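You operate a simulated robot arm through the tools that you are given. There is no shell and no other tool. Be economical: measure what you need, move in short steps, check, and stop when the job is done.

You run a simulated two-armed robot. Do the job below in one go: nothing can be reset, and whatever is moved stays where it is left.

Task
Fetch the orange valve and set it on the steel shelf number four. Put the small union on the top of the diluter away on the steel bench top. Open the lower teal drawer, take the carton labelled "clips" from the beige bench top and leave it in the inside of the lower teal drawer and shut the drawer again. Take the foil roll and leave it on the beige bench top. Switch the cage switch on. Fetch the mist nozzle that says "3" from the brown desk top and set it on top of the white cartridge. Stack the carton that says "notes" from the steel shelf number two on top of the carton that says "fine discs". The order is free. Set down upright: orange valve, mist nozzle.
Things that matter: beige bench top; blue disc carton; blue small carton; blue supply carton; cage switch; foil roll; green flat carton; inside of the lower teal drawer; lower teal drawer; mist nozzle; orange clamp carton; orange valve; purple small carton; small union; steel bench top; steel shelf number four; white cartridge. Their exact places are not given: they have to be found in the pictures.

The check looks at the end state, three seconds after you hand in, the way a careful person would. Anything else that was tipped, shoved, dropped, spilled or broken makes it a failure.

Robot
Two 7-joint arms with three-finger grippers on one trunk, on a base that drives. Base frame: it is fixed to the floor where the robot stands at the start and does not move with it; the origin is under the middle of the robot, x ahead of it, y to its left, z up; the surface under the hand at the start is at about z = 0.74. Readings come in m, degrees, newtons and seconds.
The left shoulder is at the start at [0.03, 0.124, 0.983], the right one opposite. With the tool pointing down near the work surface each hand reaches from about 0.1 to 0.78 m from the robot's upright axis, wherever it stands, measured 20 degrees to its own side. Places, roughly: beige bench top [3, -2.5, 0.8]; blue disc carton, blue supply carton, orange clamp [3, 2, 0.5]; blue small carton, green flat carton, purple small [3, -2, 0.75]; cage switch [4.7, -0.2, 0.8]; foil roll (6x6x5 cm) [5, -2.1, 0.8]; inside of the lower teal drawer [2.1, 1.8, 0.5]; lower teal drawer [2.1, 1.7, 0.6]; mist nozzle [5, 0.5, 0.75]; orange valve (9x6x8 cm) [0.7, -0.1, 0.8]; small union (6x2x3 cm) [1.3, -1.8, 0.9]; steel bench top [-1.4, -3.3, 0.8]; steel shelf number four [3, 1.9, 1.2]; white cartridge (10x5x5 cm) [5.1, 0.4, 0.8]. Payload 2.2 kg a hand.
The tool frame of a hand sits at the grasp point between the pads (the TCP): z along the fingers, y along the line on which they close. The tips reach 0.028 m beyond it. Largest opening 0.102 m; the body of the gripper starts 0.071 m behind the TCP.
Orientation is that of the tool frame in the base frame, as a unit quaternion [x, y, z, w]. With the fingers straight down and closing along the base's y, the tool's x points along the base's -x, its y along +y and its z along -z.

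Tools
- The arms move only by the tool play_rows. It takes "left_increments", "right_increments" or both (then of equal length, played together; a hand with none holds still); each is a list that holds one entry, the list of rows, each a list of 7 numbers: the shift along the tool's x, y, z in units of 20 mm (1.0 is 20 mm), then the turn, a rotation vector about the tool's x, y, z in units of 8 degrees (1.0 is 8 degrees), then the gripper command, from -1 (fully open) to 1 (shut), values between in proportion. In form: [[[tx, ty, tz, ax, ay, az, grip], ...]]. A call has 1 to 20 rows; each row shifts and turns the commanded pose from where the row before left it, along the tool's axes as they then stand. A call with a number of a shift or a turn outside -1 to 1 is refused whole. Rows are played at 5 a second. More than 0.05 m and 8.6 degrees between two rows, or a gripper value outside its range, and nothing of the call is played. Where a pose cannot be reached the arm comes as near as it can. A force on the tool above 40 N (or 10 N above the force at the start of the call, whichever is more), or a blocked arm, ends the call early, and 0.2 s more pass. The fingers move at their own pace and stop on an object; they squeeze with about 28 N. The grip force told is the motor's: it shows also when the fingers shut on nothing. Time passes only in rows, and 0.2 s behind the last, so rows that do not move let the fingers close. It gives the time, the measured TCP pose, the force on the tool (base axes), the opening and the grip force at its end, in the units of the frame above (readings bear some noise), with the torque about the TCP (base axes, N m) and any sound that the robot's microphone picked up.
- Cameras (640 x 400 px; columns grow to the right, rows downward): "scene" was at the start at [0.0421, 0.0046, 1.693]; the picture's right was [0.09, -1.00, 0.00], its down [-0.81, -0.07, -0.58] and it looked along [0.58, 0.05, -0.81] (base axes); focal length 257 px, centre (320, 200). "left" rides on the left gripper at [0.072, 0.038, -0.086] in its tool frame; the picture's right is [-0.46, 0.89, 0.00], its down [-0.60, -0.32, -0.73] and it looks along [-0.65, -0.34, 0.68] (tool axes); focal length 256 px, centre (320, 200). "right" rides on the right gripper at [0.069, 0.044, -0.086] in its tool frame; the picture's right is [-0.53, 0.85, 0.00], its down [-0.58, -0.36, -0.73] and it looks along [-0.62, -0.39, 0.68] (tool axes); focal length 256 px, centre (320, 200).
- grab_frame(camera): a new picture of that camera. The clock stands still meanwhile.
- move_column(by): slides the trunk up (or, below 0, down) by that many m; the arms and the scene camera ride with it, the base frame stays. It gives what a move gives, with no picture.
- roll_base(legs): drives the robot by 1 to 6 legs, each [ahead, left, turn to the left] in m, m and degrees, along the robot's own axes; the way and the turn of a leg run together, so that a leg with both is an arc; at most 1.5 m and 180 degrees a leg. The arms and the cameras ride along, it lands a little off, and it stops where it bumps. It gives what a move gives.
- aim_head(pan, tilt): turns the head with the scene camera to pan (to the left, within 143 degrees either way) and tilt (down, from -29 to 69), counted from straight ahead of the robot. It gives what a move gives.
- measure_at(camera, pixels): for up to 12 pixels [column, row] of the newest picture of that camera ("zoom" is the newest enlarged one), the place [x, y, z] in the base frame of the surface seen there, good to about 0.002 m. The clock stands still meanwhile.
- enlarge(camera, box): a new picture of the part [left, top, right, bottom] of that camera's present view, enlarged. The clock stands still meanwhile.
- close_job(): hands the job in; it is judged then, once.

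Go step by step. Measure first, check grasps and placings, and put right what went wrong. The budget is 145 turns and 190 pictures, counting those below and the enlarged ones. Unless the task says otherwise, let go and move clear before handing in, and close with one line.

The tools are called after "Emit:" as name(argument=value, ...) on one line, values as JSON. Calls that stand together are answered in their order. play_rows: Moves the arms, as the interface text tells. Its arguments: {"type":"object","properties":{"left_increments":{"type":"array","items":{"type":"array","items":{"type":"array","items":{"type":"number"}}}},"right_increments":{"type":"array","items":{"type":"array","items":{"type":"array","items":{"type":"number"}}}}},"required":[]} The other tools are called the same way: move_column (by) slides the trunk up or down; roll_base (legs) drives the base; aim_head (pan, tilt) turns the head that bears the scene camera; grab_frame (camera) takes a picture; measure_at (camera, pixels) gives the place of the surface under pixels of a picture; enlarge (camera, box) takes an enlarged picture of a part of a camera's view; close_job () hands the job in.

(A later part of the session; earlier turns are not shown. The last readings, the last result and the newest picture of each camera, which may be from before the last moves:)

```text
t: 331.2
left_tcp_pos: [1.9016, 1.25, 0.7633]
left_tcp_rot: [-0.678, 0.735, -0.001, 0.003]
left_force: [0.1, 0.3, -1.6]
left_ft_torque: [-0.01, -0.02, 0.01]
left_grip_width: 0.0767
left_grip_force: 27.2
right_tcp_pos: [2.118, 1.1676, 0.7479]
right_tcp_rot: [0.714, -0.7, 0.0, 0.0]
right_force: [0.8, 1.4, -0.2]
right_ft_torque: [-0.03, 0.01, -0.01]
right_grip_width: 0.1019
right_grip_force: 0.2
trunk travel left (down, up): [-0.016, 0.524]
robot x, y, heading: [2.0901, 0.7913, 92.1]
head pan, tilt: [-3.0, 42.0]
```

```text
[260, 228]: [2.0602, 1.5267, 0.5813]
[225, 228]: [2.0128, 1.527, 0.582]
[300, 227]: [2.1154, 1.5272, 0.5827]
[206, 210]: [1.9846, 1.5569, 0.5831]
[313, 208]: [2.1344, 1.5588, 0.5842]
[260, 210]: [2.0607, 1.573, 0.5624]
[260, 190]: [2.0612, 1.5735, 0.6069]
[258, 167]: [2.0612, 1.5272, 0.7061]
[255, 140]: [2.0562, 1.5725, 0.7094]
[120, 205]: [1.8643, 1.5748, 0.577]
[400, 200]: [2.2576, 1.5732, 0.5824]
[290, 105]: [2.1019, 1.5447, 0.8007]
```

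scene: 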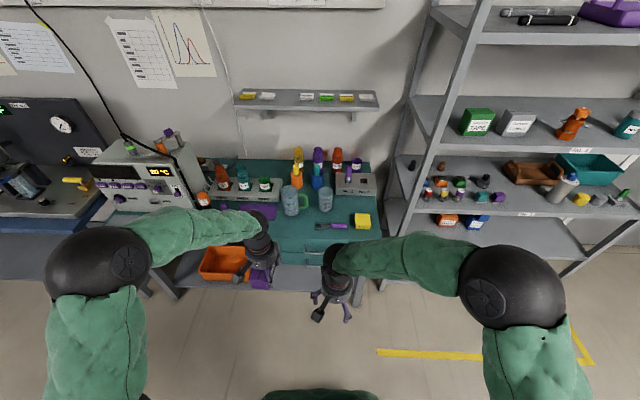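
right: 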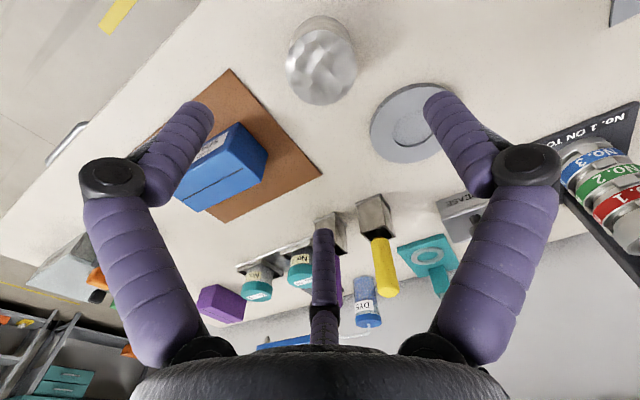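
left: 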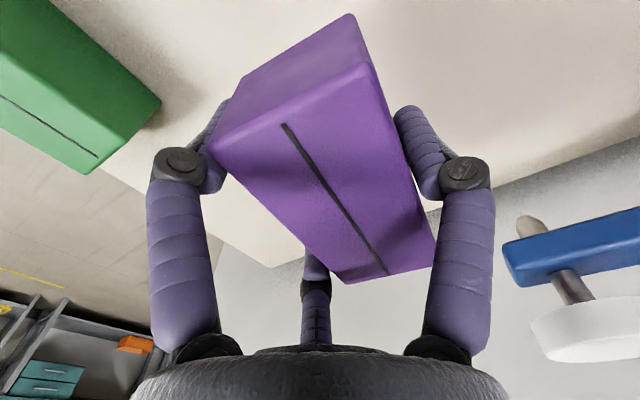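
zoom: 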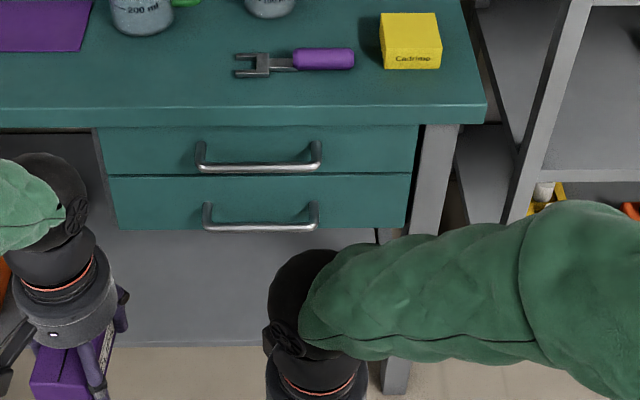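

Lower handle bar: y≈1.533, z 0.58, x 1.99–2.13; drawer front y 1.573, gap 34 mm. I'll tilt the right hand 27° so its foremost finger hangs vertical and hooks behind the bar; left hand moves aside.

Emit:
play_rows(right_increments=[[[0, 0, 0, 0, -0.85, 0, -1], [0, 0, 0, 0, -0.85, 0, -1], [0, 0, 0, 0, -0.85, 0, -1], [0, 0, 0, 0, -0.85, 0, -1], [-0.523, 0.3, 0.94, 0, 0, 0, -1], [-0.523, 0.3, 0.94, 0, 0, 0, -1], [-0.523, 0.3, 0.94, 0, 0, 0, -1], [-0.523, 0.3, 0.94, 0, 0, 0, -1], [-0.523, 0.3, 0.94, 0, 0, 0, -1], [-0.523, 0.3, 0.94, 0, 0, 0, -1], [-0.523, 0.3, 0.94, 0, 0, 0, -1], [-0.523, 0.3, 0.94, 0, 0, 0, -1], [-0.523, 0.3, 0.94, 0, 0, 0, -1], [-0.523, 0.3, 0.94, 0, 0, 0, -1], [-0.523, 0.3, 0.94, 0, 0, 0, -1], [-0.523, 0.3, 0.94, 0, 0, 0, -1], [-0.523, 0.3, 0.94, 0, 0, 0, -1], [0, 0, 0, 0, 0, 0, -1]]], left_increments=[[[0, 1, 0, 0, 0, 0, 1], [0, 1, 0, 0, 0, 0, 1], [0, 1, 0, 0, 0, 0, 1], [0, 1, 0, 0, 0, 0, 1], [0, 1, -0.5, 0, 0, 0, 1], [0, 0, -1, 0, 0, 0, 1], [0, 0, -1, 0, 0, 0, 1], [0, 0, 0, 0, 0, 0, 1], [0, 0, 0, 0, 0, 0, 1], [0, 0, 0, 0, 0, 0, 1], [0, 0, 0, 0, 0, 0, 1], [0, 0, 0, 0, 0, 0, 1], [0, 0, 0, 0, 0, 0, 1], [0, 0, 0, 0, 0, 0, 1], [0, 0, 0, 0, 0, 0, 1], [0, 0, 0, 0, 0, 0, 1], [0, 0, 0, 0, 0, 0, 1], [0, 0, 0, 0, 0, 0, 1]]])

Emit:
enlarge(camera="scene", box=[250, 210, 410, 310])

Emit:
grab_frame(camera="right")

```text
t: 335.0
left_tcp_pos: [1.8023, 1.2581, 0.8109]
left_tcp_rot: [-0.678, 0.735, -0.002, 0.002]
left_force: [1.5, -0.2, -0.2]
left_ft_torque: [-0.05, 0.02, -0.03]
left_grip_width: 0.0765
left_grip_force: 28.4
right_tcp_pos: [2.0355, 1.3981, 0.5917]
right_tcp_rot: [0.694, -0.68, -0.168, -0.164]
right_force: [-0.1, -0.5, 0.2]
right_ft_torque: [-0.02, 0.0, 0.02]
right_grip_width: 0.1022
right_grip_force: 0.0
trunk travel left (down, up): [-0.016, 0.524]
robot x, y, heading: [2.0891, 0.7887, 92.3]
head pan, tilt: [-3.0, 42.0]
```

```text
4.00 times, centred on (330, 260) of scene
```

zoom: 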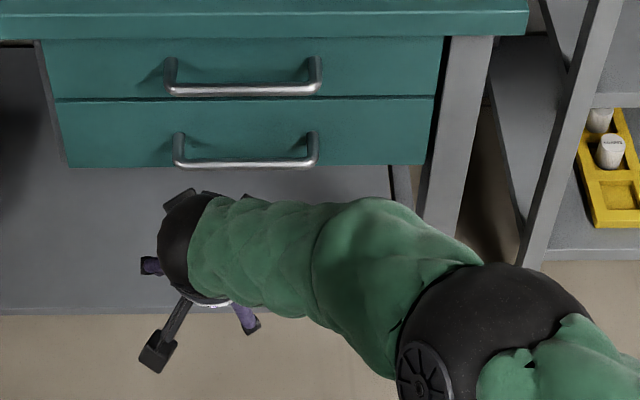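

```text
67 pictures are left
```

right: 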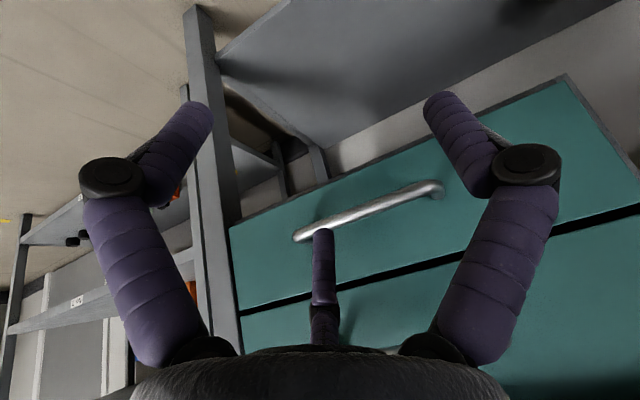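

Emit:
measure_at(camera="right", pixels=[[323, 234], [323, 250], [323, 290], [322, 312], [330, 218], [400, 195], [305, 236]])

```text
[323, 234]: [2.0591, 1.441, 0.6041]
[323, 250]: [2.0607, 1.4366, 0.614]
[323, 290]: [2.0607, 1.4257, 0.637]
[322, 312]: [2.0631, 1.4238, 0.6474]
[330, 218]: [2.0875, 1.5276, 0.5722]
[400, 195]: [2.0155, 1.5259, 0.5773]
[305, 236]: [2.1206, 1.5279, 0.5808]
```

Finger C's tip sits at TCP +(0.049,+0.010). I'll raise 8 mm, move it over the bar to y≈1.556, then drop it 40 mm behind the bar.

Emit:
play_rows(right_increments=[[[-0.84, 0, 0.353, 0, 0, 0, -1], [-0.84, 0, 0.353, 0, 0, 0, -1], [-0.84, 0, 0.353, 0, 0, 0, -1], [-0.84, 0, 0.353, 0, 0, 0, -1], [-0.84, 0, 0.353, 0, 0, 0, -1], [-0.84, 0, 0.353, 0, 0, 0, -1], [0, 0, 0, 0, 0, 0, -1], [0.45, 0, 0.89, 0, 0, 0, -1], [0.45, 0, 0.89, 0, 0, 0, -1], [0, 0, 0, 0, 0, 0, -1]]])

Emit:
grab_frame(camera="right")

```text
t: 337.2
left_tcp_pos: [1.8021, 1.2575, 0.8113]
left_tcp_rot: [-0.678, 0.735, -0.002, 0.003]
left_force: [0.5, -0.6, -1.1]
left_ft_torque: [-0.04, -0.03, 0.02]
left_grip_width: 0.0765
left_grip_force: 27.8
right_tcp_pos: [2.0338, 1.5089, 0.559]
right_tcp_rot: [0.695, -0.68, -0.168, -0.164]
right_force: [0.5, 0.2, 0.2]
right_ft_torque: [0.04, 0.03, 0.01]
right_grip_width: 0.1018
right_grip_force: 0.0
trunk travel left (down, up): [-0.016, 0.524]
robot x, y, heading: [2.0876, 0.7893, 92.3]
head pan, tilt: [-3.0, 42.0]
```

```text
66 pictures are left
```

right: 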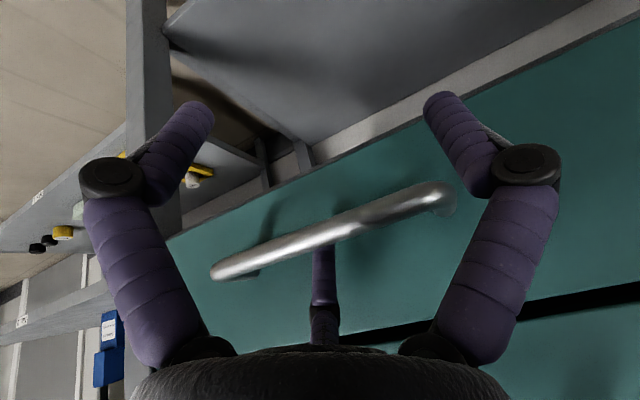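

Finger C is behind the bar (bar occludes its tip). Pull the drawer open by backing 0.28 m.

Emit:
roll_base(legs=[[-0.28, 0, 0]])

Emit:
grab_frame(camera="right")

Emit:
grab_frame(camera="scene")

```text
t: 339.2
left_tcp_pos: [1.8121, 0.9827, 0.8111]
left_tcp_rot: [-0.678, 0.735, -0.002, 0.003]
left_force: [0.6, -0.2, -1.8]
left_ft_torque: [0.03, -0.04, 0.01]
left_grip_width: 0.0763
left_grip_force: 28.2
right_tcp_pos: [2.0447, 1.231, 0.5597]
right_tcp_rot: [0.694, -0.681, -0.167, -0.164]
right_force: [0.0, 0.7, 1.0]
right_ft_torque: [0.0, 0.01, -0.02]
right_grip_width: 0.102
right_grip_force: 0.0
trunk travel left (down, up): [-0.016, 0.524]
robot x, y, heading: [2.0986, 0.5152, 92.2]
head pan, tilt: [-3.0, 42.0]
```

```text
65 pictures are left
```

right: 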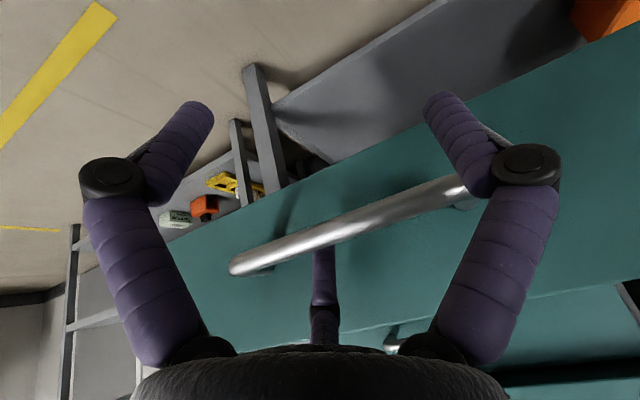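

```text
64 pictures are left
```

scene: 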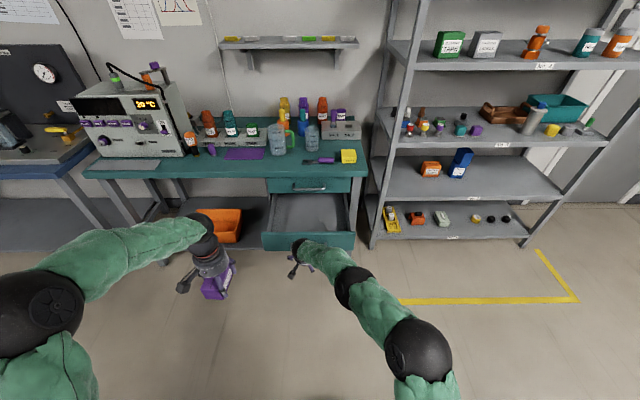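

The drawer is open. I'll measure its interior while unhooking the right hand upward.

Emit:
measure_at(camera="scene", pixels=[[290, 208], [310, 208], [330, 215], [310, 195], [310, 228], [265, 233], [350, 233], [275, 200], [345, 200], [310, 236]])

Emit:
play_rows(right_increments=[[[-0.45, 0, -0.89, 0, 0, 0, -1], [-0.45, 0, -0.89, 0, 0, 0, -1], [-0.45, 0, -0.89, 0, 0, 0, -1], [0.6, 0, -0.8, 0, 0, 0, -1], [0.6, 0, -0.8, 0, 0, 0, -1], [0.6, 0, -0.8, 0, 0, 0, -1], [0.6, 0, -0.8, 0, 0, 0, -1], [0.6, 0, -0.8, 0, 0, 0, -1], [0.6, 0, -0.8, 0, 0, 0, -1], [0.6, 0, -0.8, 0, 0, 0, -1]]])

```text
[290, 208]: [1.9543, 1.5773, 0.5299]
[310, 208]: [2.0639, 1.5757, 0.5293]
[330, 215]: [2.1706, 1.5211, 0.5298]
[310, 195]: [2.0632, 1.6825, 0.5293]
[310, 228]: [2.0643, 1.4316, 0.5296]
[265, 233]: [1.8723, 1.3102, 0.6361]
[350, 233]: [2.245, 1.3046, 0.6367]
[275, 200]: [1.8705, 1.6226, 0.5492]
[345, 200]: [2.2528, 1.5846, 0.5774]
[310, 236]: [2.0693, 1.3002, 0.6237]
```

```text
t: 341.4
left_tcp_pos: [1.8135, 0.9825, 0.8119]
left_tcp_rot: [-0.678, 0.735, -0.002, 0.003]
left_force: [0.0, -0.3, -1.6]
left_ft_torque: [0.01, -0.07, 0.01]
left_grip_width: 0.0764
left_grip_force: 27.7
right_tcp_pos: [2.0452, 1.1073, 0.6795]
right_tcp_rot: [0.694, -0.68, -0.168, -0.164]
right_force: [-0.2, 0.2, 0.4]
right_ft_torque: [0.04, -0.01, 0.02]
right_grip_width: 0.1021
right_grip_force: 0.1
trunk travel left (down, up): [-0.016, 0.524]
robot x, y, heading: [2.1002, 0.5153, 92.2]
head pan, tilt: [-3.0, 42.0]
```

Drawer floor z=0.53, usable y 1.32–1.54. I'll move the right hand aside, drive 0.25 m in, and bring CLIPS over (2.0,1.415).

Emit:
play_rows(right_increments=[[[0.8, -1, -0.6, 0, 0, 0, -1], [0.8, -1, -0.6, 0, 0, 0, -1], [0.8, -1, -0.6, 0, 0, 0, -1], [0.8, -1, -0.6, 0, 0, 0, -1], [0.8, -1, -0.6, 0, 0, 0, -1], [0.8, -1, -0.6, 0, 0, 0, -1], [0.8, -1, -0.6, 0, 0, 0, -1], [0.8, -1, -0.6, 0, 0, 0, -1]]])

Emit:
roll_base(legs=[[0.25, 0, 0]])

Emit:
play_rows(left_increments=[[[-0.99, -0.905, 0, 0, 0, 0, 1], [-0.99, -0.905, 0, 0, 0, 0, 1], [-0.99, -0.905, 0, 0, 0, 0, 1], [-0.99, -0.905, 0, 0, 0, 0, 1], [-0.99, -0.905, 0, 0, 0, 0, 1], [-0.99, -0.905, 0, 0, 0, 0, 1], [-0.99, -0.905, 0, 0, 0, 0, 1], [-0.99, -0.905, 0, 0, 0, 0, 1], [-0.99, -0.905, 0, 0, 0, 0, 1], [-0.99, -0.905, 0, 0, 0, 0, 1], [0, 0, 1, 0, 0, 0, 1], [0, 0, 1, 0, 0, 0, 1], [0, 0, 1, 0, 0, 0, 1], [0, 0, 1, 0, 0, 0, 1], [0, 0, 1, 0, 0, 0, 1], [0, 0, 1, 0, 0, 0, 1], [0, 0, 0, 0, 0, 0, 1]]])

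Emit:
grab_frame(camera="left")

Emit:
grab_frame(camera="scene")

```text
t: 343.2
left_tcp_pos: [1.812, 0.982, 0.8114]
left_tcp_rot: [-0.677, 0.736, -0.002, 0.003]
left_force: [-0.1, 0.4, -2.2]
left_ft_torque: [-0.02, -0.02, -0.01]
left_grip_width: 0.0765
left_grip_force: 28.2
right_tcp_pos: [2.2105, 0.9515, 0.7079]
right_tcp_rot: [0.693, -0.681, -0.168, -0.164]
right_force: [0.6, 0.8, 0.6]
right_ft_torque: [0.02, 0.02, 0.0]
right_grip_width: 0.102
right_grip_force: 0.1
trunk travel left (down, up): [-0.016, 0.524]
robot x, y, heading: [2.0968, 0.5143, 92.4]
head pan, tilt: [-3.0, 42.0]
```

```text
t: 345.0
left_tcp_pos: [1.7997, 1.2338, 0.8103]
left_tcp_rot: [-0.68, 0.733, -0.002, 0.003]
left_force: [-0.6, -0.2, -1.8]
left_ft_torque: [-0.01, -0.02, 0.0]
left_grip_width: 0.0763
left_grip_force: 28.2
right_tcp_pos: [2.1977, 1.2047, 0.7068]
right_tcp_rot: [0.697, -0.679, -0.167, -0.163]
right_force: [-0.5, 0.1, 0.3]
right_ft_torque: [0.01, 0.0, 0.01]
right_grip_width: 0.102
right_grip_force: 0.1
trunk travel left (down, up): [-0.016, 0.524]
robot x, y, heading: [2.0876, 0.7676, 92.2]
head pan, tilt: [-3.0, 42.0]
```

```text
t: 348.6
left_tcp_pos: [1.9968, 1.4169, 0.6923]
left_tcp_rot: [-0.68, 0.733, -0.002, 0.003]
left_force: [-0.3, -0.1, -1.2]
left_ft_torque: [-0.02, -0.04, 0.02]
left_grip_width: 0.0765
left_grip_force: 27.7
right_tcp_pos: [2.1978, 1.2044, 0.7068]
right_tcp_rot: [0.698, -0.677, -0.168, -0.162]
right_force: [0.9, 0.1, -0.2]
right_ft_torque: [-0.03, 0.01, 0.01]
right_grip_width: 0.1019
right_grip_force: 0.0
trunk travel left (down, up): [-0.016, 0.524]
robot x, y, heading: [2.0889, 0.7642, 92.6]
head pan, tilt: [-3.0, 42.0]
```

```text
63 pictures are left
```

left: 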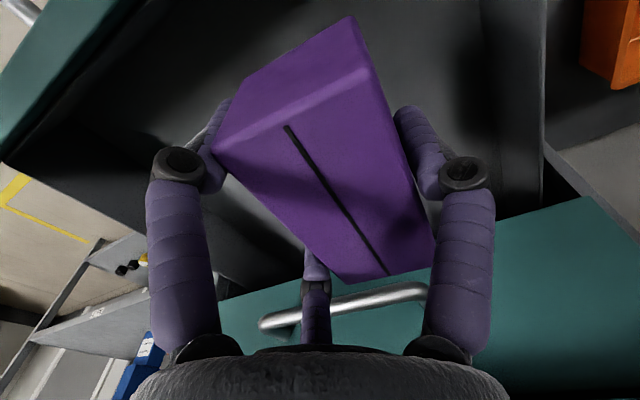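

```text
62 pictures are left
```

scene: 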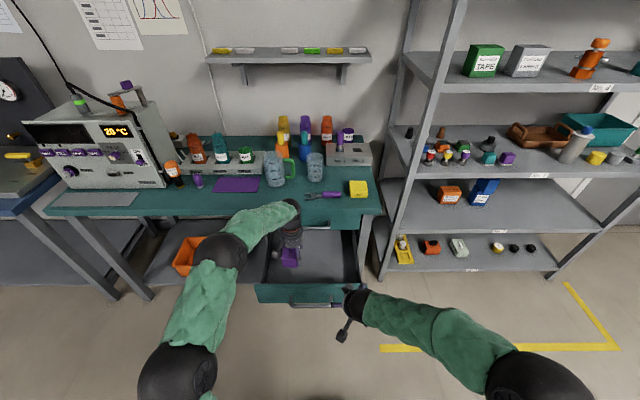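

CLIPS is inside the drawer's outline. I'll lower to the floor (0.124 m), release, and rise.

Emit:
play_rows(left_increments=[[[0, 0, 1, 0, 0, 0, 1], [0, 0, 1, 0, 0, 0, 1], [0, 0, 1, 0, 0, 0, 1], [0, 0, 1, 0, 0, 0, 1], [0, 0, 1, 0, 0, 0, 1], [0, 0, 1, 0, 0, 0, 1], [0, 0, 0.2, 0, 0, 0, 1], [0, 0, 0, 0, 0, 0, 0.3], [0, 0, 0, 0, 0, 0, -0.3], [0, 0, 0, 0, 0, 0, -0.9], [0, 0, 0, 0, 0, 0, -0.9], [0, 0, -1, 0, 0, 0, -0.9], [0, 0, -1, 0, 0, 0, -0.9], [0, 0, -1, 0, 0, 0, -0.9], [0, 0, -1, 0, 0, 0, -0.9], [0, 0, -1, 0, 0, 0, -0.9], [0, 0, -1, 0, 0, 0, -0.9], [0, 0, -1, 0, 0, 0, -0.9], [0, 0, -1, 0, 0, 0, -0.9]]])

Emit:
grab_frame(camera="left")

```text
t: 352.6
left_tcp_pos: [1.995, 1.4169, 0.7292]
left_tcp_rot: [-0.68, 0.733, -0.003, 0.002]
left_force: [0.5, 0.1, -0.9]
left_ft_torque: [-0.03, 0.01, 0.0]
left_grip_width: 0.0972
left_grip_force: 0.0
right_tcp_pos: [2.1979, 1.2036, 0.7075]
right_tcp_rot: [0.696, -0.678, -0.168, -0.164]
right_force: [-0.3, 0.8, 0.4]
right_ft_torque: [0.02, 0.01, 0.03]
right_grip_width: 0.1018
right_grip_force: 0.0
trunk travel left (down, up): [-0.016, 0.524]
robot x, y, heading: [2.0882, 0.7691, 92.5]
head pan, tilt: [-3.0, 42.0]
```

```text
61 pictures are left
```

left: 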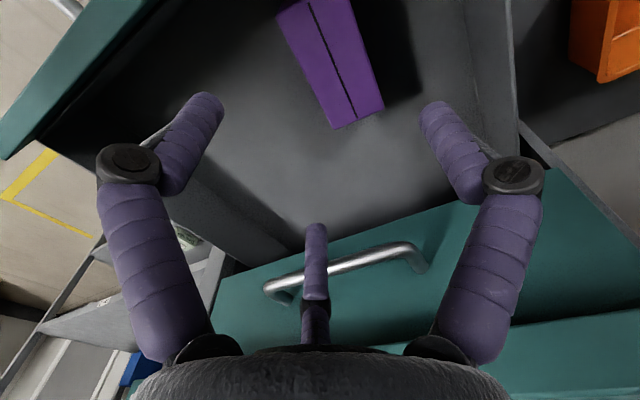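

CLIPS lies in the drawer. I'll retract the left hand, form a right fist against the drawer front, and push it shut with the base.

Emit:
play_rows(left_increments=[[[1, 0, -0.3, 0, 0, 0, -1], [1, 0, -0.3, 0, 0, 0, -1], [1, 0, -0.3, 0, 0, 0, -1], [1, 0, -0.3, 0, 0, 0, -1], [1, 0, -0.3, 0, 0, 0, -1], [1, 0, -0.3, 0, 0, 0, -1], [1, 0, -0.3, 0, 0, 0, -1], [1, 0, -0.3, 0, 0, 0, -1], [1, 0, -0.3, 0, 0, 0, -1], [1, 0, -0.3, 0, 0, 0, -1], [1, 0, 0, 0, 0, 0, -1], [1, 0, 0, 0, 0, 0, -1], [1, 0, 0, 0, 0, 0, -1], [1, 0, 0, 0, 0, 0, -1], [1, 0, 0, 0, 0, 0, -1], [1, 0, 0, 0, 0, 0, -1]]], right_increments=[[[0, 0, 0, 0, -0.95, 0, 1], [0, 0, 0, 0, -0.95, 0, 1], [0, 0, 0, 0, 0, 0, 1], [0, 0, 0, 0, 0, 0, 1], [0.84, 0, 0.93, 0, 0, 0, 1], [0.84, 0, 0.93, 0, 0, 0, 1], [0.84, 0, 0.93, 0, 0, 0, 1], [0.84, 0, 0.93, 0, 0, 0, 1], [0, 0, 0, 0, 0, 0, 1], [0, 0, 0, 0, 0, 0, 1], [0, 0, 0, 0, 0, 0, 1], [0, 0, 0, 0, 0, 0, 1], [0, 0, 0, 0, 0, 0, 1], [0, 0, 0, 0, 0, 0, 1], [0, 0, 0, 0, 0, 0, 1], [0, 0, 0, 0, 0, 0, 1]]])

Emit:
roll_base(legs=[[0.345, 0, 0]])

Emit:
grab_frame(camera="scene")

```text
t: 356.0
left_tcp_pos: [1.9718, 1.0973, 0.7889]
left_tcp_rot: [-0.679, 0.734, -0.001, 0.002]
left_force: [0.7, 0.5, -0.1]
left_ft_torque: [-0.01, 0.04, -0.01]
left_grip_width: 0.1022
left_grip_force: 0.0
right_tcp_pos: [2.198, 1.2034, 0.6073]
right_tcp_rot: [0.669, -0.65, -0.259, -0.251]
right_force: [0.5, -0.2, 0.0]
right_ft_torque: [0.0, 0.02, 0.0]
right_grip_width: 0.002
right_grip_force: 27.8
trunk travel left (down, up): [-0.016, 0.524]
robot x, y, heading: [2.0902, 0.7656, 92.3]
head pan, tilt: [-3.0, 42.0]
```

```text
t: 358.2
left_tcp_pos: [1.9584, 1.4428, 0.7889]
left_tcp_rot: [-0.678, 0.735, -0.003, 0.003]
left_force: [0.2, 0.6, -1.3]
left_ft_torque: [-0.01, 0.0, 0.01]
left_grip_width: 0.102
left_grip_force: 0.1
right_tcp_pos: [2.1853, 1.5456, 0.6065]
right_tcp_rot: [0.667, -0.653, -0.258, -0.252]
right_force: [-0.4, 0.1, -0.6]
right_ft_torque: [0.01, -0.03, 0.01]
right_grip_width: 0.0021
right_grip_force: 27.4
trunk travel left (down, up): [-0.016, 0.524]
robot x, y, heading: [2.0743, 1.1064, 92.0]
head pan, tilt: [-3.0, 42.0]
```

```text
60 pictures are left
```

scene: 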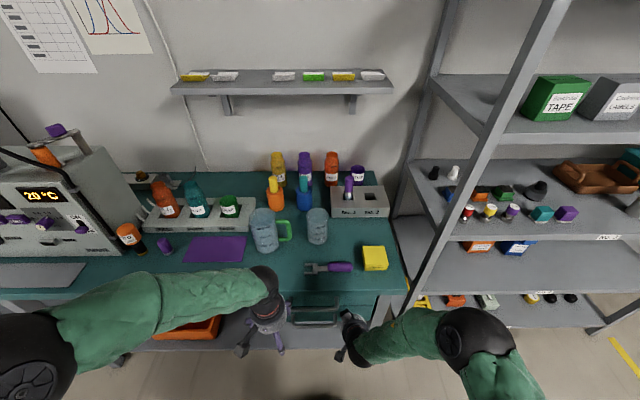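

Nearly shut. A further 12 mm push, then back off and verify the front's position.

Emit:
roll_base(legs=[[0.012, 0, 0]])

Emit:
roll_base(legs=[[-0.4, 0, 0]])

Emit:
enlarge(camera="scene", box=[220, 170, 420, 295])

```text
t: 359.1
left_tcp_pos: [1.9602, 1.4508, 0.7889]
left_tcp_rot: [-0.677, 0.736, -0.003, 0.002]
left_force: [0.4, -0.8, -0.6]
left_ft_torque: [0.0, 0.01, -0.02]
left_grip_width: 0.1019
left_grip_force: 0.0
right_tcp_pos: [2.1839, 1.5474, 0.6003]
right_tcp_rot: [0.669, -0.654, -0.253, -0.244]
right_force: [0.3, 0.3, 0.7]
right_ft_torque: [0.0, 0.01, -0.01]
right_grip_width: 0.0021
right_grip_force: 27.9
trunk travel left (down, up): [-0.016, 0.524]
robot x, y, heading: [2.0739, 1.1184, 92.2]
head pan, tilt: [-3.0, 42.0]
stopped in leg 1: the force on the tool passed its limit at 103 N (the readings are from after the stop); the commanded pose is now the measured one
```

```text
t: 361.6
left_tcp_pos: [1.9748, 1.0468, 0.7874]
left_tcp_rot: [-0.679, 0.734, -0.003, 0.002]
left_force: [0.3, -0.2, -0.4]
left_ft_torque: [0.02, 0.0, 0.0]
left_grip_width: 0.1021
left_grip_force: 0.1
right_tcp_pos: [2.1991, 1.1447, 0.6012]
right_tcp_rot: [0.67, -0.653, -0.254, -0.245]
right_force: [-0.4, 0.5, 1.2]
right_ft_torque: [0.01, -0.01, -0.01]
right_grip_width: 0.0022
right_grip_force: 28.0
trunk travel left (down, up): [-0.016, 0.524]
robot x, y, heading: [2.0877, 0.7191, 92.4]
head pan, tilt: [-3.0, 42.0]
```

```text
3.20 times, centred on (320, 232) of scene
```

zoom: 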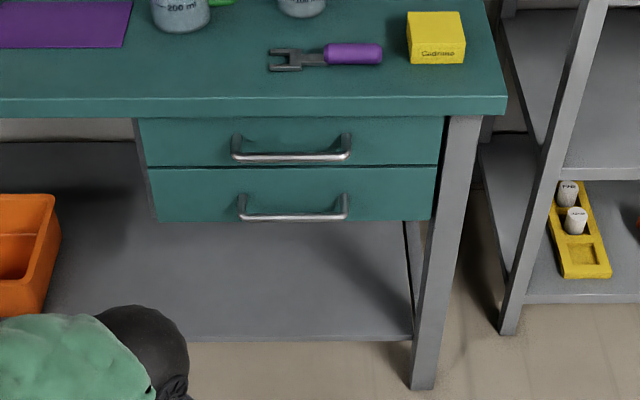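

The drawer is shut flush. Now the union: I'll restore the right hand, raise the trunk, and drive around the desk's left side to the diluter area.

Emit:
play_rows(right_increments=[[[0, 0, -1, 0, 0.9, 0, -1], [0, 0, -1, 0, 0.9, 0, -1], [0, 0, 0, 0, 0.9, 0, -1], [0, 0, 0, 0, 0.9, 0, -1], [0, 0, 0, 0, 0.9, 0, -1], [0, 0, 0, 0, 0.85, 0, -1]]])

Emit:
move_column(by=0.35)

Emit:
roll_base(legs=[[-0.08, 1.5, 0], [0, 0.75, 0], [0, 0, 178], [1.5, 0, 0], [0.5, 0, 0]])

Emit:
aim_head(pan=70, tilt=25)

Emit:
grab_frame(camera="scene")

Emit:
aim_head(pan=-15, tilt=25)

Emit:
grab_frame(camera="scene")

```text
t: 363.0
left_tcp_pos: [1.9733, 1.0471, 0.7882]
left_tcp_rot: [-0.679, 0.734, -0.003, 0.003]
left_force: [-0.6, -0.6, 0.0]
left_ft_torque: [-0.01, -0.03, 0.03]
left_grip_width: 0.1019
left_grip_force: 0.1
right_tcp_pos: [2.1988, 1.12, 0.6324]
right_tcp_rot: [0.717, -0.697, 0.009, 0.01]
right_force: [-0.2, 0.2, 0.6]
right_ft_torque: [0.04, 0.03, -0.02]
right_grip_width: 0.1018
right_grip_force: 0.1
trunk travel left (down, up): [-0.016, 0.524]
robot x, y, heading: [2.0905, 0.7198, 92.5]
head pan, tilt: [-3.0, 42.0]
```

```text
t: 366.4
left_tcp_pos: [1.9735, 1.0474, 1.1386]
left_tcp_rot: [-0.679, 0.734, -0.003, 0.003]
left_force: [-1.1, 0.5, -0.4]
left_ft_torque: [0.0, 0.02, 0.01]
left_grip_width: 0.1021
left_grip_force: 0.0
right_tcp_pos: [2.1981, 1.1207, 0.9827]
right_tcp_rot: [0.717, -0.697, 0.01, 0.011]
right_force: [-0.1, -0.2, 0.0]
right_ft_torque: [0.01, -0.02, -0.03]
right_grip_width: 0.1021
right_grip_force: 0.1
trunk travel left (down, up): [-0.366, 0.174]
robot x, y, heading: [2.0918, 0.7185, 92.5]
head pan, tilt: [-3.0, 42.0]
```

```text
refused: leg 1 is longer than a leg can be; nothing moved
```

```text
t: 367.9
left_tcp_pos: [1.9732, 1.0465, 1.1388]
left_tcp_rot: [-0.679, 0.734, -0.003, 0.002]
left_force: [0.5, 0.7, -0.7]
left_ft_torque: [-0.02, -0.01, 0.01]
left_grip_width: 0.1023
left_grip_force: 0.0
right_tcp_pos: [2.1989, 1.1191, 0.9833]
right_tcp_rot: [0.717, -0.697, 0.008, 0.011]
right_force: [-0.3, -0.1, -0.2]
right_ft_torque: [0.03, 0.01, 0.01]
right_grip_width: 0.1019
right_grip_force: 0.0
trunk travel left (down, up): [-0.366, 0.174]
robot x, y, heading: [2.0866, 0.7173, 92.3]
head pan, tilt: [70.0, 25.0]
```

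```text
58 pictures are left
```

scene: 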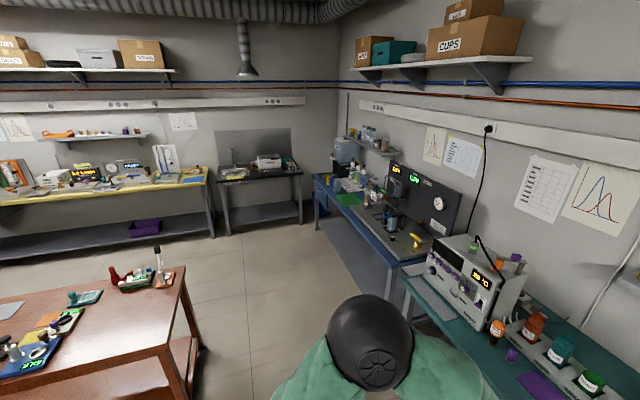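

```text
t: 369.5
left_tcp_pos: [1.9736, 1.0482, 1.1383]
left_tcp_rot: [-0.679, 0.734, -0.003, 0.003]
left_force: [-0.6, 0.8, -0.6]
left_ft_torque: [-0.03, 0.01, -0.03]
left_grip_width: 0.102
left_grip_force: 0.2
right_tcp_pos: [2.1994, 1.1196, 0.982]
right_tcp_rot: [0.716, -0.697, 0.009, 0.011]
right_force: [-0.9, -0.1, -0.6]
right_ft_torque: [-0.01, 0.01, -0.02]
right_grip_width: 0.1021
right_grip_force: 0.1
trunk travel left (down, up): [-0.366, 0.174]
robot x, y, heading: [2.0913, 0.7149, 92.4]
head pan, tilt: [-15.0, 25.0]
```

```text
57 pictures are left
```

scene: 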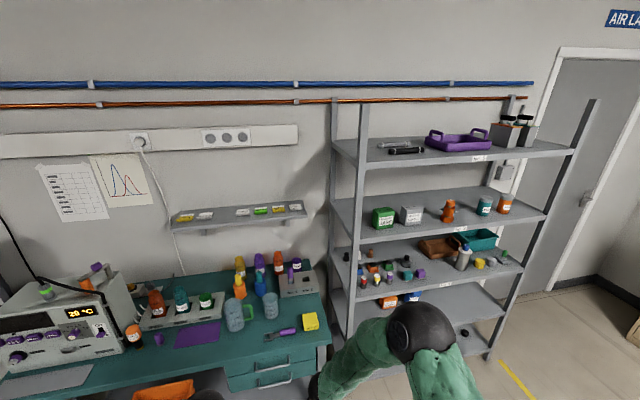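

The first leg was too long and refused. Re-sending with shorter legs.

Emit:
roll_base(legs=[[-0.1, 0, 0], [0, 1.5, 0], [0, 0.78, 0], [0, 0, 178], [1.5, 0, 0], [0.45, 0, 0]])

Emit:
aim_head(pan=65, tilt=25)

Emit:
grab_frame(camera="scene")

Emit:
aim_head(pan=-25, tilt=25)

Emit:
grab_frame(camera="scene")

```text
t: 398.1
left_tcp_pos: [0.0603, -1.7794, 1.139]
left_tcp_rot: [0.723, 0.691, -0.003, -0.004]
left_force: [-0.9, -1.1, 0.3]
left_ft_torque: [0.05, -0.01, 0.0]
left_grip_width: 0.1018
left_grip_force: 0.0
right_tcp_pos: [-0.1624, -1.8597, 0.9819]
right_tcp_rot: [0.685, 0.728, 0.011, -0.009]
right_force: [0.1, 0.8, 0.4]
right_ft_torque: [-0.01, 0.0, 0.0]
right_grip_width: 0.1019
right_grip_force: 0.1
trunk travel left (down, up): [-0.366, 0.174]
robot x, y, heading: [-0.0725, -1.4505, -85.5]
head pan, tilt: [-15.0, 25.0]
```

```text
t: 399.6
left_tcp_pos: [0.0605, -1.7788, 1.1377]
left_tcp_rot: [0.723, 0.691, -0.002, -0.002]
left_force: [-0.4, 0.4, -0.1]
left_ft_torque: [0.01, -0.02, -0.02]
left_grip_width: 0.1018
left_grip_force: 0.0
right_tcp_pos: [-0.1617, -1.8587, 0.983]
right_tcp_rot: [0.685, 0.729, 0.011, -0.009]
right_force: [-0.1, -0.3, 0.3]
right_ft_torque: [0.01, 0.01, -0.02]
right_grip_width: 0.1018
right_grip_force: 0.1
trunk travel left (down, up): [-0.366, 0.174]
robot x, y, heading: [-0.0664, -1.4527, -85.7]
head pan, tilt: [65.0, 25.0]
```

```text
56 pictures are left
```

scene: 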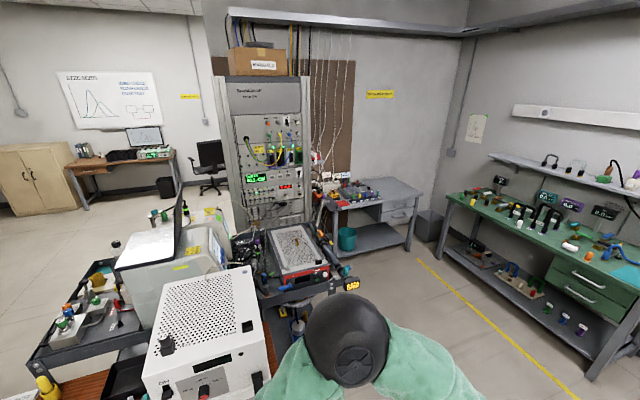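

```text
t: 401.3
left_tcp_pos: [0.0607, -1.7785, 1.1395]
left_tcp_rot: [0.723, 0.691, -0.003, -0.003]
left_force: [1.0, -1.3, 0.0]
left_ft_torque: [0.01, 0.0, 0.0]
left_grip_width: 0.1017
left_grip_force: 0.1
right_tcp_pos: [-0.1617, -1.8583, 0.9833]
right_tcp_rot: [0.685, 0.728, 0.011, -0.009]
right_force: [-0.1, 0.5, -0.4]
right_ft_torque: [0.01, 0.02, -0.03]
right_grip_width: 0.1019
right_grip_force: 0.0
trunk travel left (down, up): [-0.366, 0.174]
robot x, y, heading: [-0.0655, -1.452, -85.5]
head pan, tilt: [-25.0, 25.0]
```

```text
55 pictures are left
```

scene: 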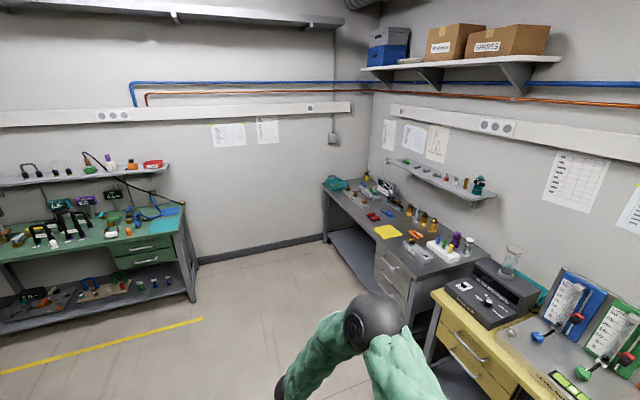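

The diluter must be the red-fronted flat device on a cart near (300,250); the steel bench is on the opposite wall. I'll turn the head back and zoom on the diluter.

Emit:
aim_head(pan=65, tilt=30)

Emit:
grab_frame(camera="scene")

Emit:
enlarge(camera="scene", box=[225, 170, 385, 290])

Emit:
measure_at(camera="scene", pixels=[[300, 210], [290, 225], [315, 225], [300, 240], [330, 255], [265, 265], [345, 270], [355, 200], [200, 260], [300, 275]])

```text
t: 402.9
left_tcp_pos: [0.0596, -1.7778, 1.1385]
left_tcp_rot: [0.723, 0.691, -0.002, -0.003]
left_force: [0.4, 0.1, 0.7]
left_ft_torque: [-0.01, -0.01, -0.02]
left_grip_width: 0.102
left_grip_force: 0.1
right_tcp_pos: [-0.1622, -1.8582, 0.9829]
right_tcp_rot: [0.685, 0.728, 0.011, -0.009]
right_force: [0.6, 0.9, 0.1]
right_ft_torque: [0.02, -0.02, -0.04]
right_grip_width: 0.1021
right_grip_force: 0.0
trunk travel left (down, up): [-0.366, 0.174]
robot x, y, heading: [-0.0705, -1.4503, -85.7]
head pan, tilt: [65.0, 30.0]
```

```text
54 pictures are left
```

scene: 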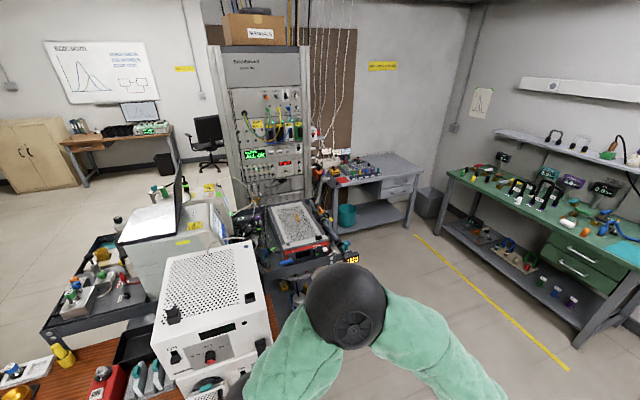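

```text
3.33 times, centred on (305, 230) of scene
```

zoom: 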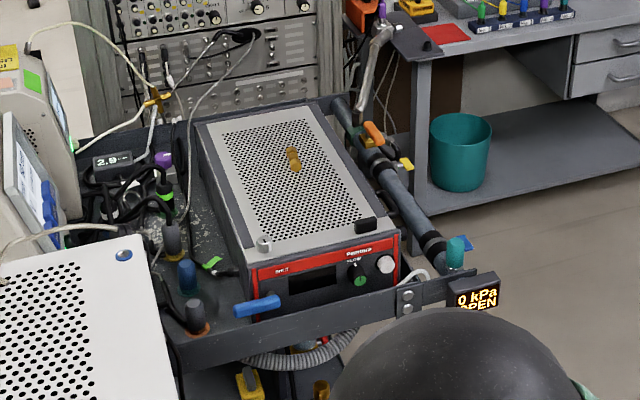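

```text
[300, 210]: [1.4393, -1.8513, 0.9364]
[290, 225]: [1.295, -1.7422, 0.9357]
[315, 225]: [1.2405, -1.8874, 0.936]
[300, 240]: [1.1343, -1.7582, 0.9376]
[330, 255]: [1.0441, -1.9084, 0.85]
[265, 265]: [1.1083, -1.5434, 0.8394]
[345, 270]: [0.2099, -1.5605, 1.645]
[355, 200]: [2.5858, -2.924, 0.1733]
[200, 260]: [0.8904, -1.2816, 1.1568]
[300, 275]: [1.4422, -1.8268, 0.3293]
```

The union is the small brass piece at zoom (293,158) on the perforated top (z 0.936). I'll measure it, retract the right hand, and drive up facing +x.

Emit:
measure_at(camera="zoom", pixels=[[293, 158], [290, 150], [297, 168], [287, 158], [300, 160], [365, 226], [480, 295], [420, 200], [265, 243], [210, 290]])

Emit:
play_rows(right_increments=[[[1, 0, -1, 0, 0, 0, -1], [1, 0, -1, 0, 0, 0, -1], [1, 0, -1, 0, 0, 0, -1], [1, 0, -1, 0, 0, 0, -1], [1, 0, -1, 0, 0, 0, -1], [1, 0, -1, 0, 0, 0, -1]]])

Emit:
roll_base(legs=[[0.42, 0, 0], [0, 0, 85.6], [0.65, 0, 0]])

Emit:
aim_head(pan=5, tilt=45)

Emit:
grab_frame(camera="scene")

```text
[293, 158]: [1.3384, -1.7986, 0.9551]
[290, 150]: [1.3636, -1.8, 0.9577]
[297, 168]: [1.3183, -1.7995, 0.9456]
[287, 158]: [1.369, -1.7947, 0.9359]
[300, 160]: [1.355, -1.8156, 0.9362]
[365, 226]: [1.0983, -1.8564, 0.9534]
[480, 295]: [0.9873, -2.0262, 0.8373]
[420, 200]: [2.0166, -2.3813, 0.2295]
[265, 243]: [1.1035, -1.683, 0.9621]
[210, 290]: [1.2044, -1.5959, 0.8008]
```

```text
t: 404.3
left_tcp_pos: [0.0605, -1.7766, 1.1395]
left_tcp_rot: [0.722, 0.692, -0.003, -0.002]
left_force: [0.0, 0.4, -0.7]
left_ft_torque: [-0.02, 0.01, 0.01]
left_grip_width: 0.1022
left_grip_force: 0.0
right_tcp_pos: [-0.1711, -1.7406, 1.1068]
right_tcp_rot: [0.685, 0.728, 0.01, -0.008]
right_force: [-0.2, 1.1, 1.0]
right_ft_torque: [-0.01, 0.03, 0.01]
right_grip_width: 0.102
right_grip_force: 0.1
trunk travel left (down, up): [-0.366, 0.174]
robot x, y, heading: [-0.0704, -1.4481, -85.7]
head pan, tilt: [65.0, 30.0]
```

```text
t: 413.9
left_tcp_pos: [0.9584, -1.7353, 1.1384]
left_tcp_rot: [0.044, 0.999, -0.003, 0.0]
left_force: [1.0, 0.3, -0.3]
left_ft_torque: [0.02, -0.01, 0.0]
left_grip_width: 0.1021
left_grip_force: 0.1
right_tcp_pos: [0.9119, -1.965, 1.1069]
right_tcp_rot: [-0.008, 1.0, 0.001, -0.014]
right_force: [-0.3, 0.2, 0.3]
right_ft_torque: [-0.01, 0.01, -0.02]
right_grip_width: 0.1022
right_grip_force: 0.1
trunk travel left (down, up): [-0.366, 0.174]
robot x, y, heading: [0.6224, -1.8495, 1.8]
head pan, tilt: [65.0, 30.0]
```

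```text
t: 415.2
left_tcp_pos: [0.9579, -1.7365, 1.139]
left_tcp_rot: [0.045, 0.999, -0.003, 0.0]
left_force: [-0.5, -0.1, 0.1]
left_ft_torque: [0.0, 0.05, -0.02]
left_grip_width: 0.102
left_grip_force: 0.0
right_tcp_pos: [0.9117, -1.9649, 1.1068]
right_tcp_rot: [-0.008, 1.0, 0.002, -0.014]
right_force: [0.4, -1.2, -0.2]
right_ft_torque: [0.02, 0.01, 0.01]
right_grip_width: 0.1018
right_grip_force: 0.0
trunk travel left (down, up): [-0.366, 0.174]
robot x, y, heading: [0.6269, -1.8498, 2.0]
head pan, tilt: [5.0, 45.0]
```

```text
52 pictures are left
```

scene: 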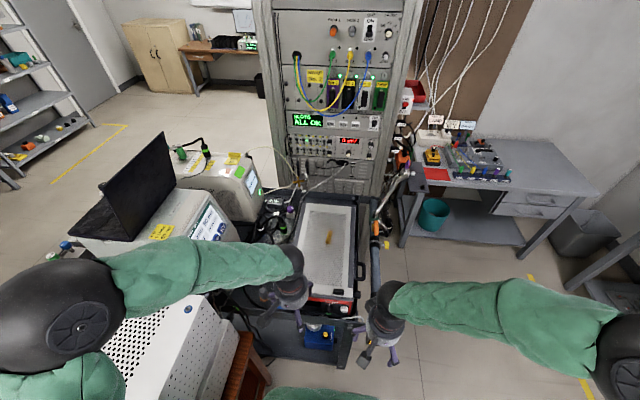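

I'm in front of the diluter; the union is at (329,237). I'll square the left hand's yaw and extend over it.

Emit:
play_rows(left_increments=[[[0, 0, 0, 0, 0, -0.65, -1], [-1, -0.18, 0.25, 0, 0, 0, -1], [-1, -0.18, 0.25, 0, 0, 0, -1], [-1, -0.18, 0.25, 0, 0, 0, -1], [-1, -0.18, 0.25, 0, 0, 0, -1], [-1, -0.18, 0.25, 0, 0, 0, -1], [-1, -0.18, 0.25, 0, 0, 0, -1], [-1, -0.18, 0.25, 0, 0, 0, -1], [-1, -0.18, 0.25, 0, 0, 0, -1], [-1, -0.18, 0.25, 0, 0, 0, -1], [-1, -0.18, 0.25, 0, 0, 0, -1], [-1, -0.18, 0.25, 0, 0, 0, -1], [-1, -0.18, 0.25, 0, 0, 0, -1], [-1, -0.18, 0.25, 0, 0, 0, -1], [-1, -0.18, 0.25, 0, 0, 0, -1], [-1, -0.18, 0.25, 0, 0, 0, -1], [-1, -0.18, 0.25, 0, 0, 0, -1], [-1, -0.18, 0.25, 0, 0, 0, -1], [-1, -0.18, 0.25, 0, 0, 0, -1], [-1, -0.18, 0.25, 0, 0, 0, -1]]])

Emit:
grab_frame(camera="left")

Emit:
enlarge(camera="left", box=[240, 40, 400, 140])

```text
t: 419.4
left_tcp_pos: [1.3384, -1.8059, 1.0447]
left_tcp_rot: [0.0, 1.0, -0.003, 0.0]
left_force: [-0.1, 0.2, -0.4]
left_ft_torque: [0.0, 0.03, 0.0]
left_grip_width: 0.102
left_grip_force: 0.0
right_tcp_pos: [0.9127, -1.9646, 1.1061]
right_tcp_rot: [-0.008, 1.0, 0.002, -0.014]
right_force: [-0.3, 0.6, 0.5]
right_ft_torque: [0.02, 0.0, 0.0]
right_grip_width: 0.1021
right_grip_force: 0.1
trunk travel left (down, up): [-0.366, 0.174]
robot x, y, heading: [0.6261, -1.8509, 1.7]
head pan, tilt: [5.0, 45.0]
```

```text
51 pictures are left
```

left: 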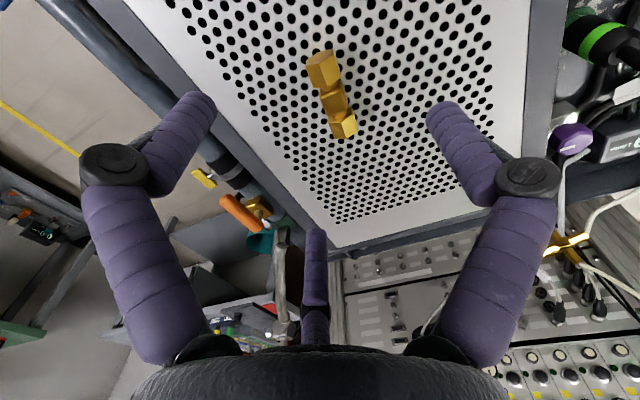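

```text
4.00 times, centred on (320, 90) of left
```

zoom: 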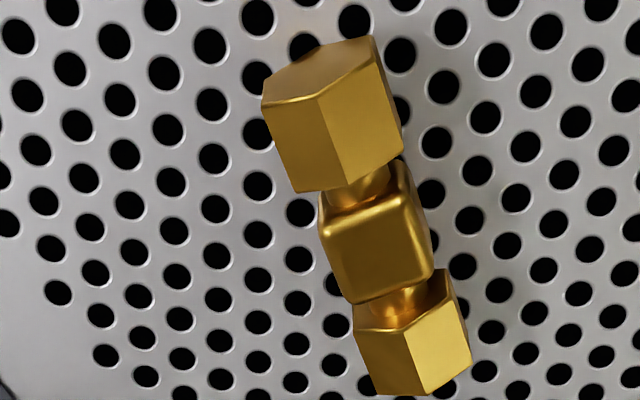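

Emit:
measure_at(camera="zoom", pixels=[[320, 100], [285, 120], [370, 110], [372, 250], [335, 240], [425, 240], [410, 330], [380, 345], [455, 340], [320, 50], [420, 385]])

```text
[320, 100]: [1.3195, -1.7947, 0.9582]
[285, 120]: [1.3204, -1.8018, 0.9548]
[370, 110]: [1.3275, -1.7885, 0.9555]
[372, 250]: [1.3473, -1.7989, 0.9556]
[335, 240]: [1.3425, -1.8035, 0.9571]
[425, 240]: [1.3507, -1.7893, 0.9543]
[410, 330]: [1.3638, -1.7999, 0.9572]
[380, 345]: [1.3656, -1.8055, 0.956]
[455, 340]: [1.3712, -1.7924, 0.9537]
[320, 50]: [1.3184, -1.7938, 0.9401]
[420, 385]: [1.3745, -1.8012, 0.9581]
```

Union centre (1.346,-1.797), slight yaw −5.6°. Align, descend to TCP z 0.967, grip with the fingertips and lift.

Emit:
play_rows(left_increments=[[[-0.38, 0.17, 0, 0, 0, 0.7, -0.5], [0, 0, 0.97, 0, 0, 0, -0.3], [0, 0, 0.97, 0, 0, 0, -0.3], [0, 0, 0.97, 0, 0, 0, -0.3], [0, 0, 0.95, 0, 0, 0, -0.3], [0, 0, 0, 0, 0, 0, 1], [0, 0, 0, 0, 0, 0, 1], [0, 0, 0, 0, 0, 0, 1], [0, 0, 0, 0, 0, 0, 1]]])

Emit:
play_rows(left_increments=[[[0, 0, -0.5, 0, 0, 0, 1], [0, 0, -1, 0, 0, 0, 1], [0, 0, -1, 0, 0, 0, 1], [0, 0, -1, 0, 0, 0, 1], [0, 0, -1, 0, 0, 0, 1], [0, 0, 0, 0, 0, 0, 1]]])

Emit:
grab_frame(camera="left")

```text
t: 421.4
left_tcp_pos: [1.3463, -1.8008, 0.9667]
left_tcp_rot: [0.048, 0.999, -0.004, 0.001]
left_force: [0.2, -0.2, 1.8]
left_ft_torque: [0.05, -0.09, 0.0]
left_grip_width: 0.0302
left_grip_force: 28.1
right_tcp_pos: [0.9119, -1.9635, 1.1064]
right_tcp_rot: [-0.007, 1.0, 0.002, -0.014]
right_force: [-0.2, 0.0, -0.5]
right_ft_torque: [0.02, -0.04, -0.01]
right_grip_width: 0.1023
right_grip_force: 0.0
trunk travel left (down, up): [-0.366, 0.174]
robot x, y, heading: [0.6245, -1.8478, 1.9]
head pan, tilt: [5.0, 45.0]
```

```text
t: 422.8
left_tcp_pos: [1.3465, -1.799, 1.0565]
left_tcp_rot: [0.049, 0.999, -0.003, -0.001]
left_force: [0.3, 0.3, -1.6]
left_ft_torque: [-0.05, -0.05, 0.0]
left_grip_width: 0.0299
left_grip_force: 27.5
right_tcp_pos: [0.9116, -1.9643, 1.1064]
right_tcp_rot: [-0.008, 1.0, 0.001, -0.014]
right_force: [0.2, 0.0, 0.0]
right_ft_torque: [0.0, -0.01, 0.02]
right_grip_width: 0.1021
right_grip_force: 0.2
trunk travel left (down, up): [-0.366, 0.174]
robot x, y, heading: [0.6266, -1.8472, 1.9]
head pan, tilt: [5.0, 45.0]
```

```text
49 pictures are left
```

left: 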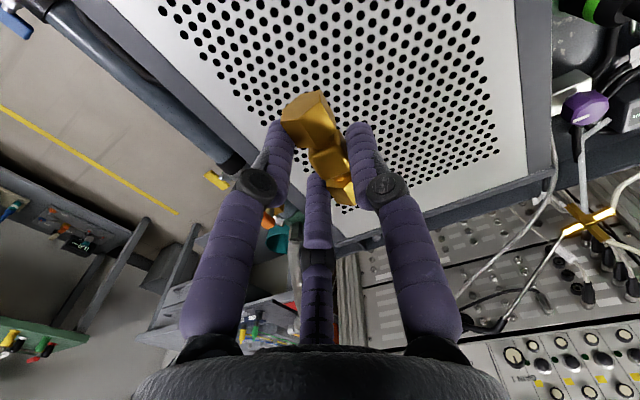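

Union held. I'll retract and drive round to the steel bench.

Emit:
play_rows(left_increments=[[[0, 0, -1, 0, 0, 0, 1], [0, 0, -1, 0, 0, 0, 1], [1, 0, 0, 0, 0, 0, 1], [1, 0, 0, 0, 0, 0, 1], [1, 0, 0, 0, 0, 0, 1], [1, 0, 0, 0, 0, 0, 1], [1, 0, 0, 0, 0, 0, 1], [1, 0, 0, 0, 0, 0, 1], [1, 0, 0, 0, 0, 0, 1], [1, 0, 0, 0, 0, 0, 1], [1, 0, 0, 0, 0, 0, 1], [1, 0, 0, 0, 0, 0, 1], [1, 0, 0, 0, 0, 0, 1], [1, 0, 0, 0, 0, 0, 1], [1, 0, 0, 0, 0, 0, 1], [1, 0, 0, 0, 0, 0, 1]]])

Emit:
roll_base(legs=[[-0.72, 0, 0], [0, -1.3, 0], [0, 0, 178]])

Emit:
aim_head(pan=0, tilt=35)

Emit:
grab_frame(camera="scene")

```text
t: 426.2
left_tcp_pos: [1.0679, -1.7736, 1.0979]
left_tcp_rot: [0.048, 0.999, -0.004, 0.0]
left_force: [0.2, 0.5, -1.4]
left_ft_torque: [0.0, 0.01, -0.01]
left_grip_width: 0.0297
left_grip_force: 28.5
right_tcp_pos: [0.9111, -1.9641, 1.1064]
right_tcp_rot: [-0.008, 1.0, 0.002, -0.013]
right_force: [0.0, 0.2, 1.6]
right_ft_torque: [0.02, 0.01, 0.01]
right_grip_width: 0.102
right_grip_force: 0.1
trunk travel left (down, up): [-0.366, 0.174]
robot x, y, heading: [0.6256, -1.8477, 1.7]
head pan, tilt: [5.0, 45.0]
```

```text
t: 443.4
left_tcp_pos: [-0.5061, -3.2004, 1.0951]
left_tcp_rot: [0.997, -0.083, 0.0, -0.004]
left_force: [0.3, -0.6, -1.0]
left_ft_torque: [0.02, 0.0, 0.0]
left_grip_width: 0.0299
left_grip_force: 27.8
right_tcp_pos: [-0.3372, -3.0211, 1.1062]
right_tcp_rot: [1.0, -0.027, 0.014, 0.002]
right_force: [-0.5, 0.4, 0.8]
right_ft_torque: [0.01, 0.03, -0.01]
right_grip_width: 0.102
right_grip_force: 0.1
trunk travel left (down, up): [-0.366, 0.174]
robot x, y, heading: [-0.056, -3.1574, 177.8]
head pan, tilt: [5.0, 45.0]
```

```text
t: 444.1
left_tcp_pos: [-0.507, -3.201, 1.0955]
left_tcp_rot: [0.996, -0.084, 0.001, -0.004]
left_force: [0.3, -0.5, -1.3]
left_ft_torque: [0.03, 0.0, 0.02]
left_grip_width: 0.0301
left_grip_force: 28.0
right_tcp_pos: [-0.3362, -3.0221, 1.1064]
right_tcp_rot: [1.0, -0.027, 0.014, 0.002]
right_force: [-0.2, -0.6, -0.4]
right_ft_torque: [-0.04, 0.0, -0.01]
right_grip_width: 0.1021
right_grip_force: 0.0
trunk travel left (down, up): [-0.366, 0.174]
robot x, y, heading: [-0.0589, -3.1565, 177.5]
head pan, tilt: [0.0, 35.0]
```

```text
48 pictures are left
```

scene: 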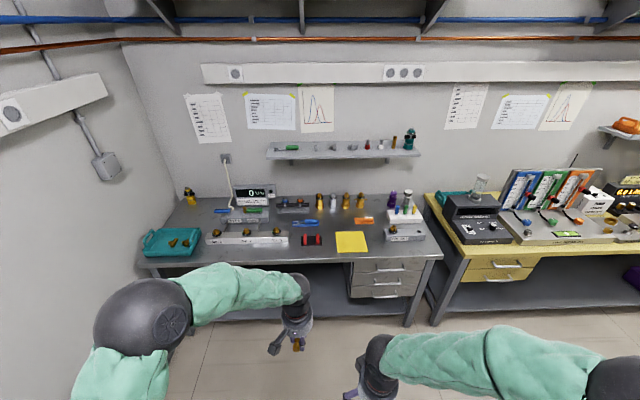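

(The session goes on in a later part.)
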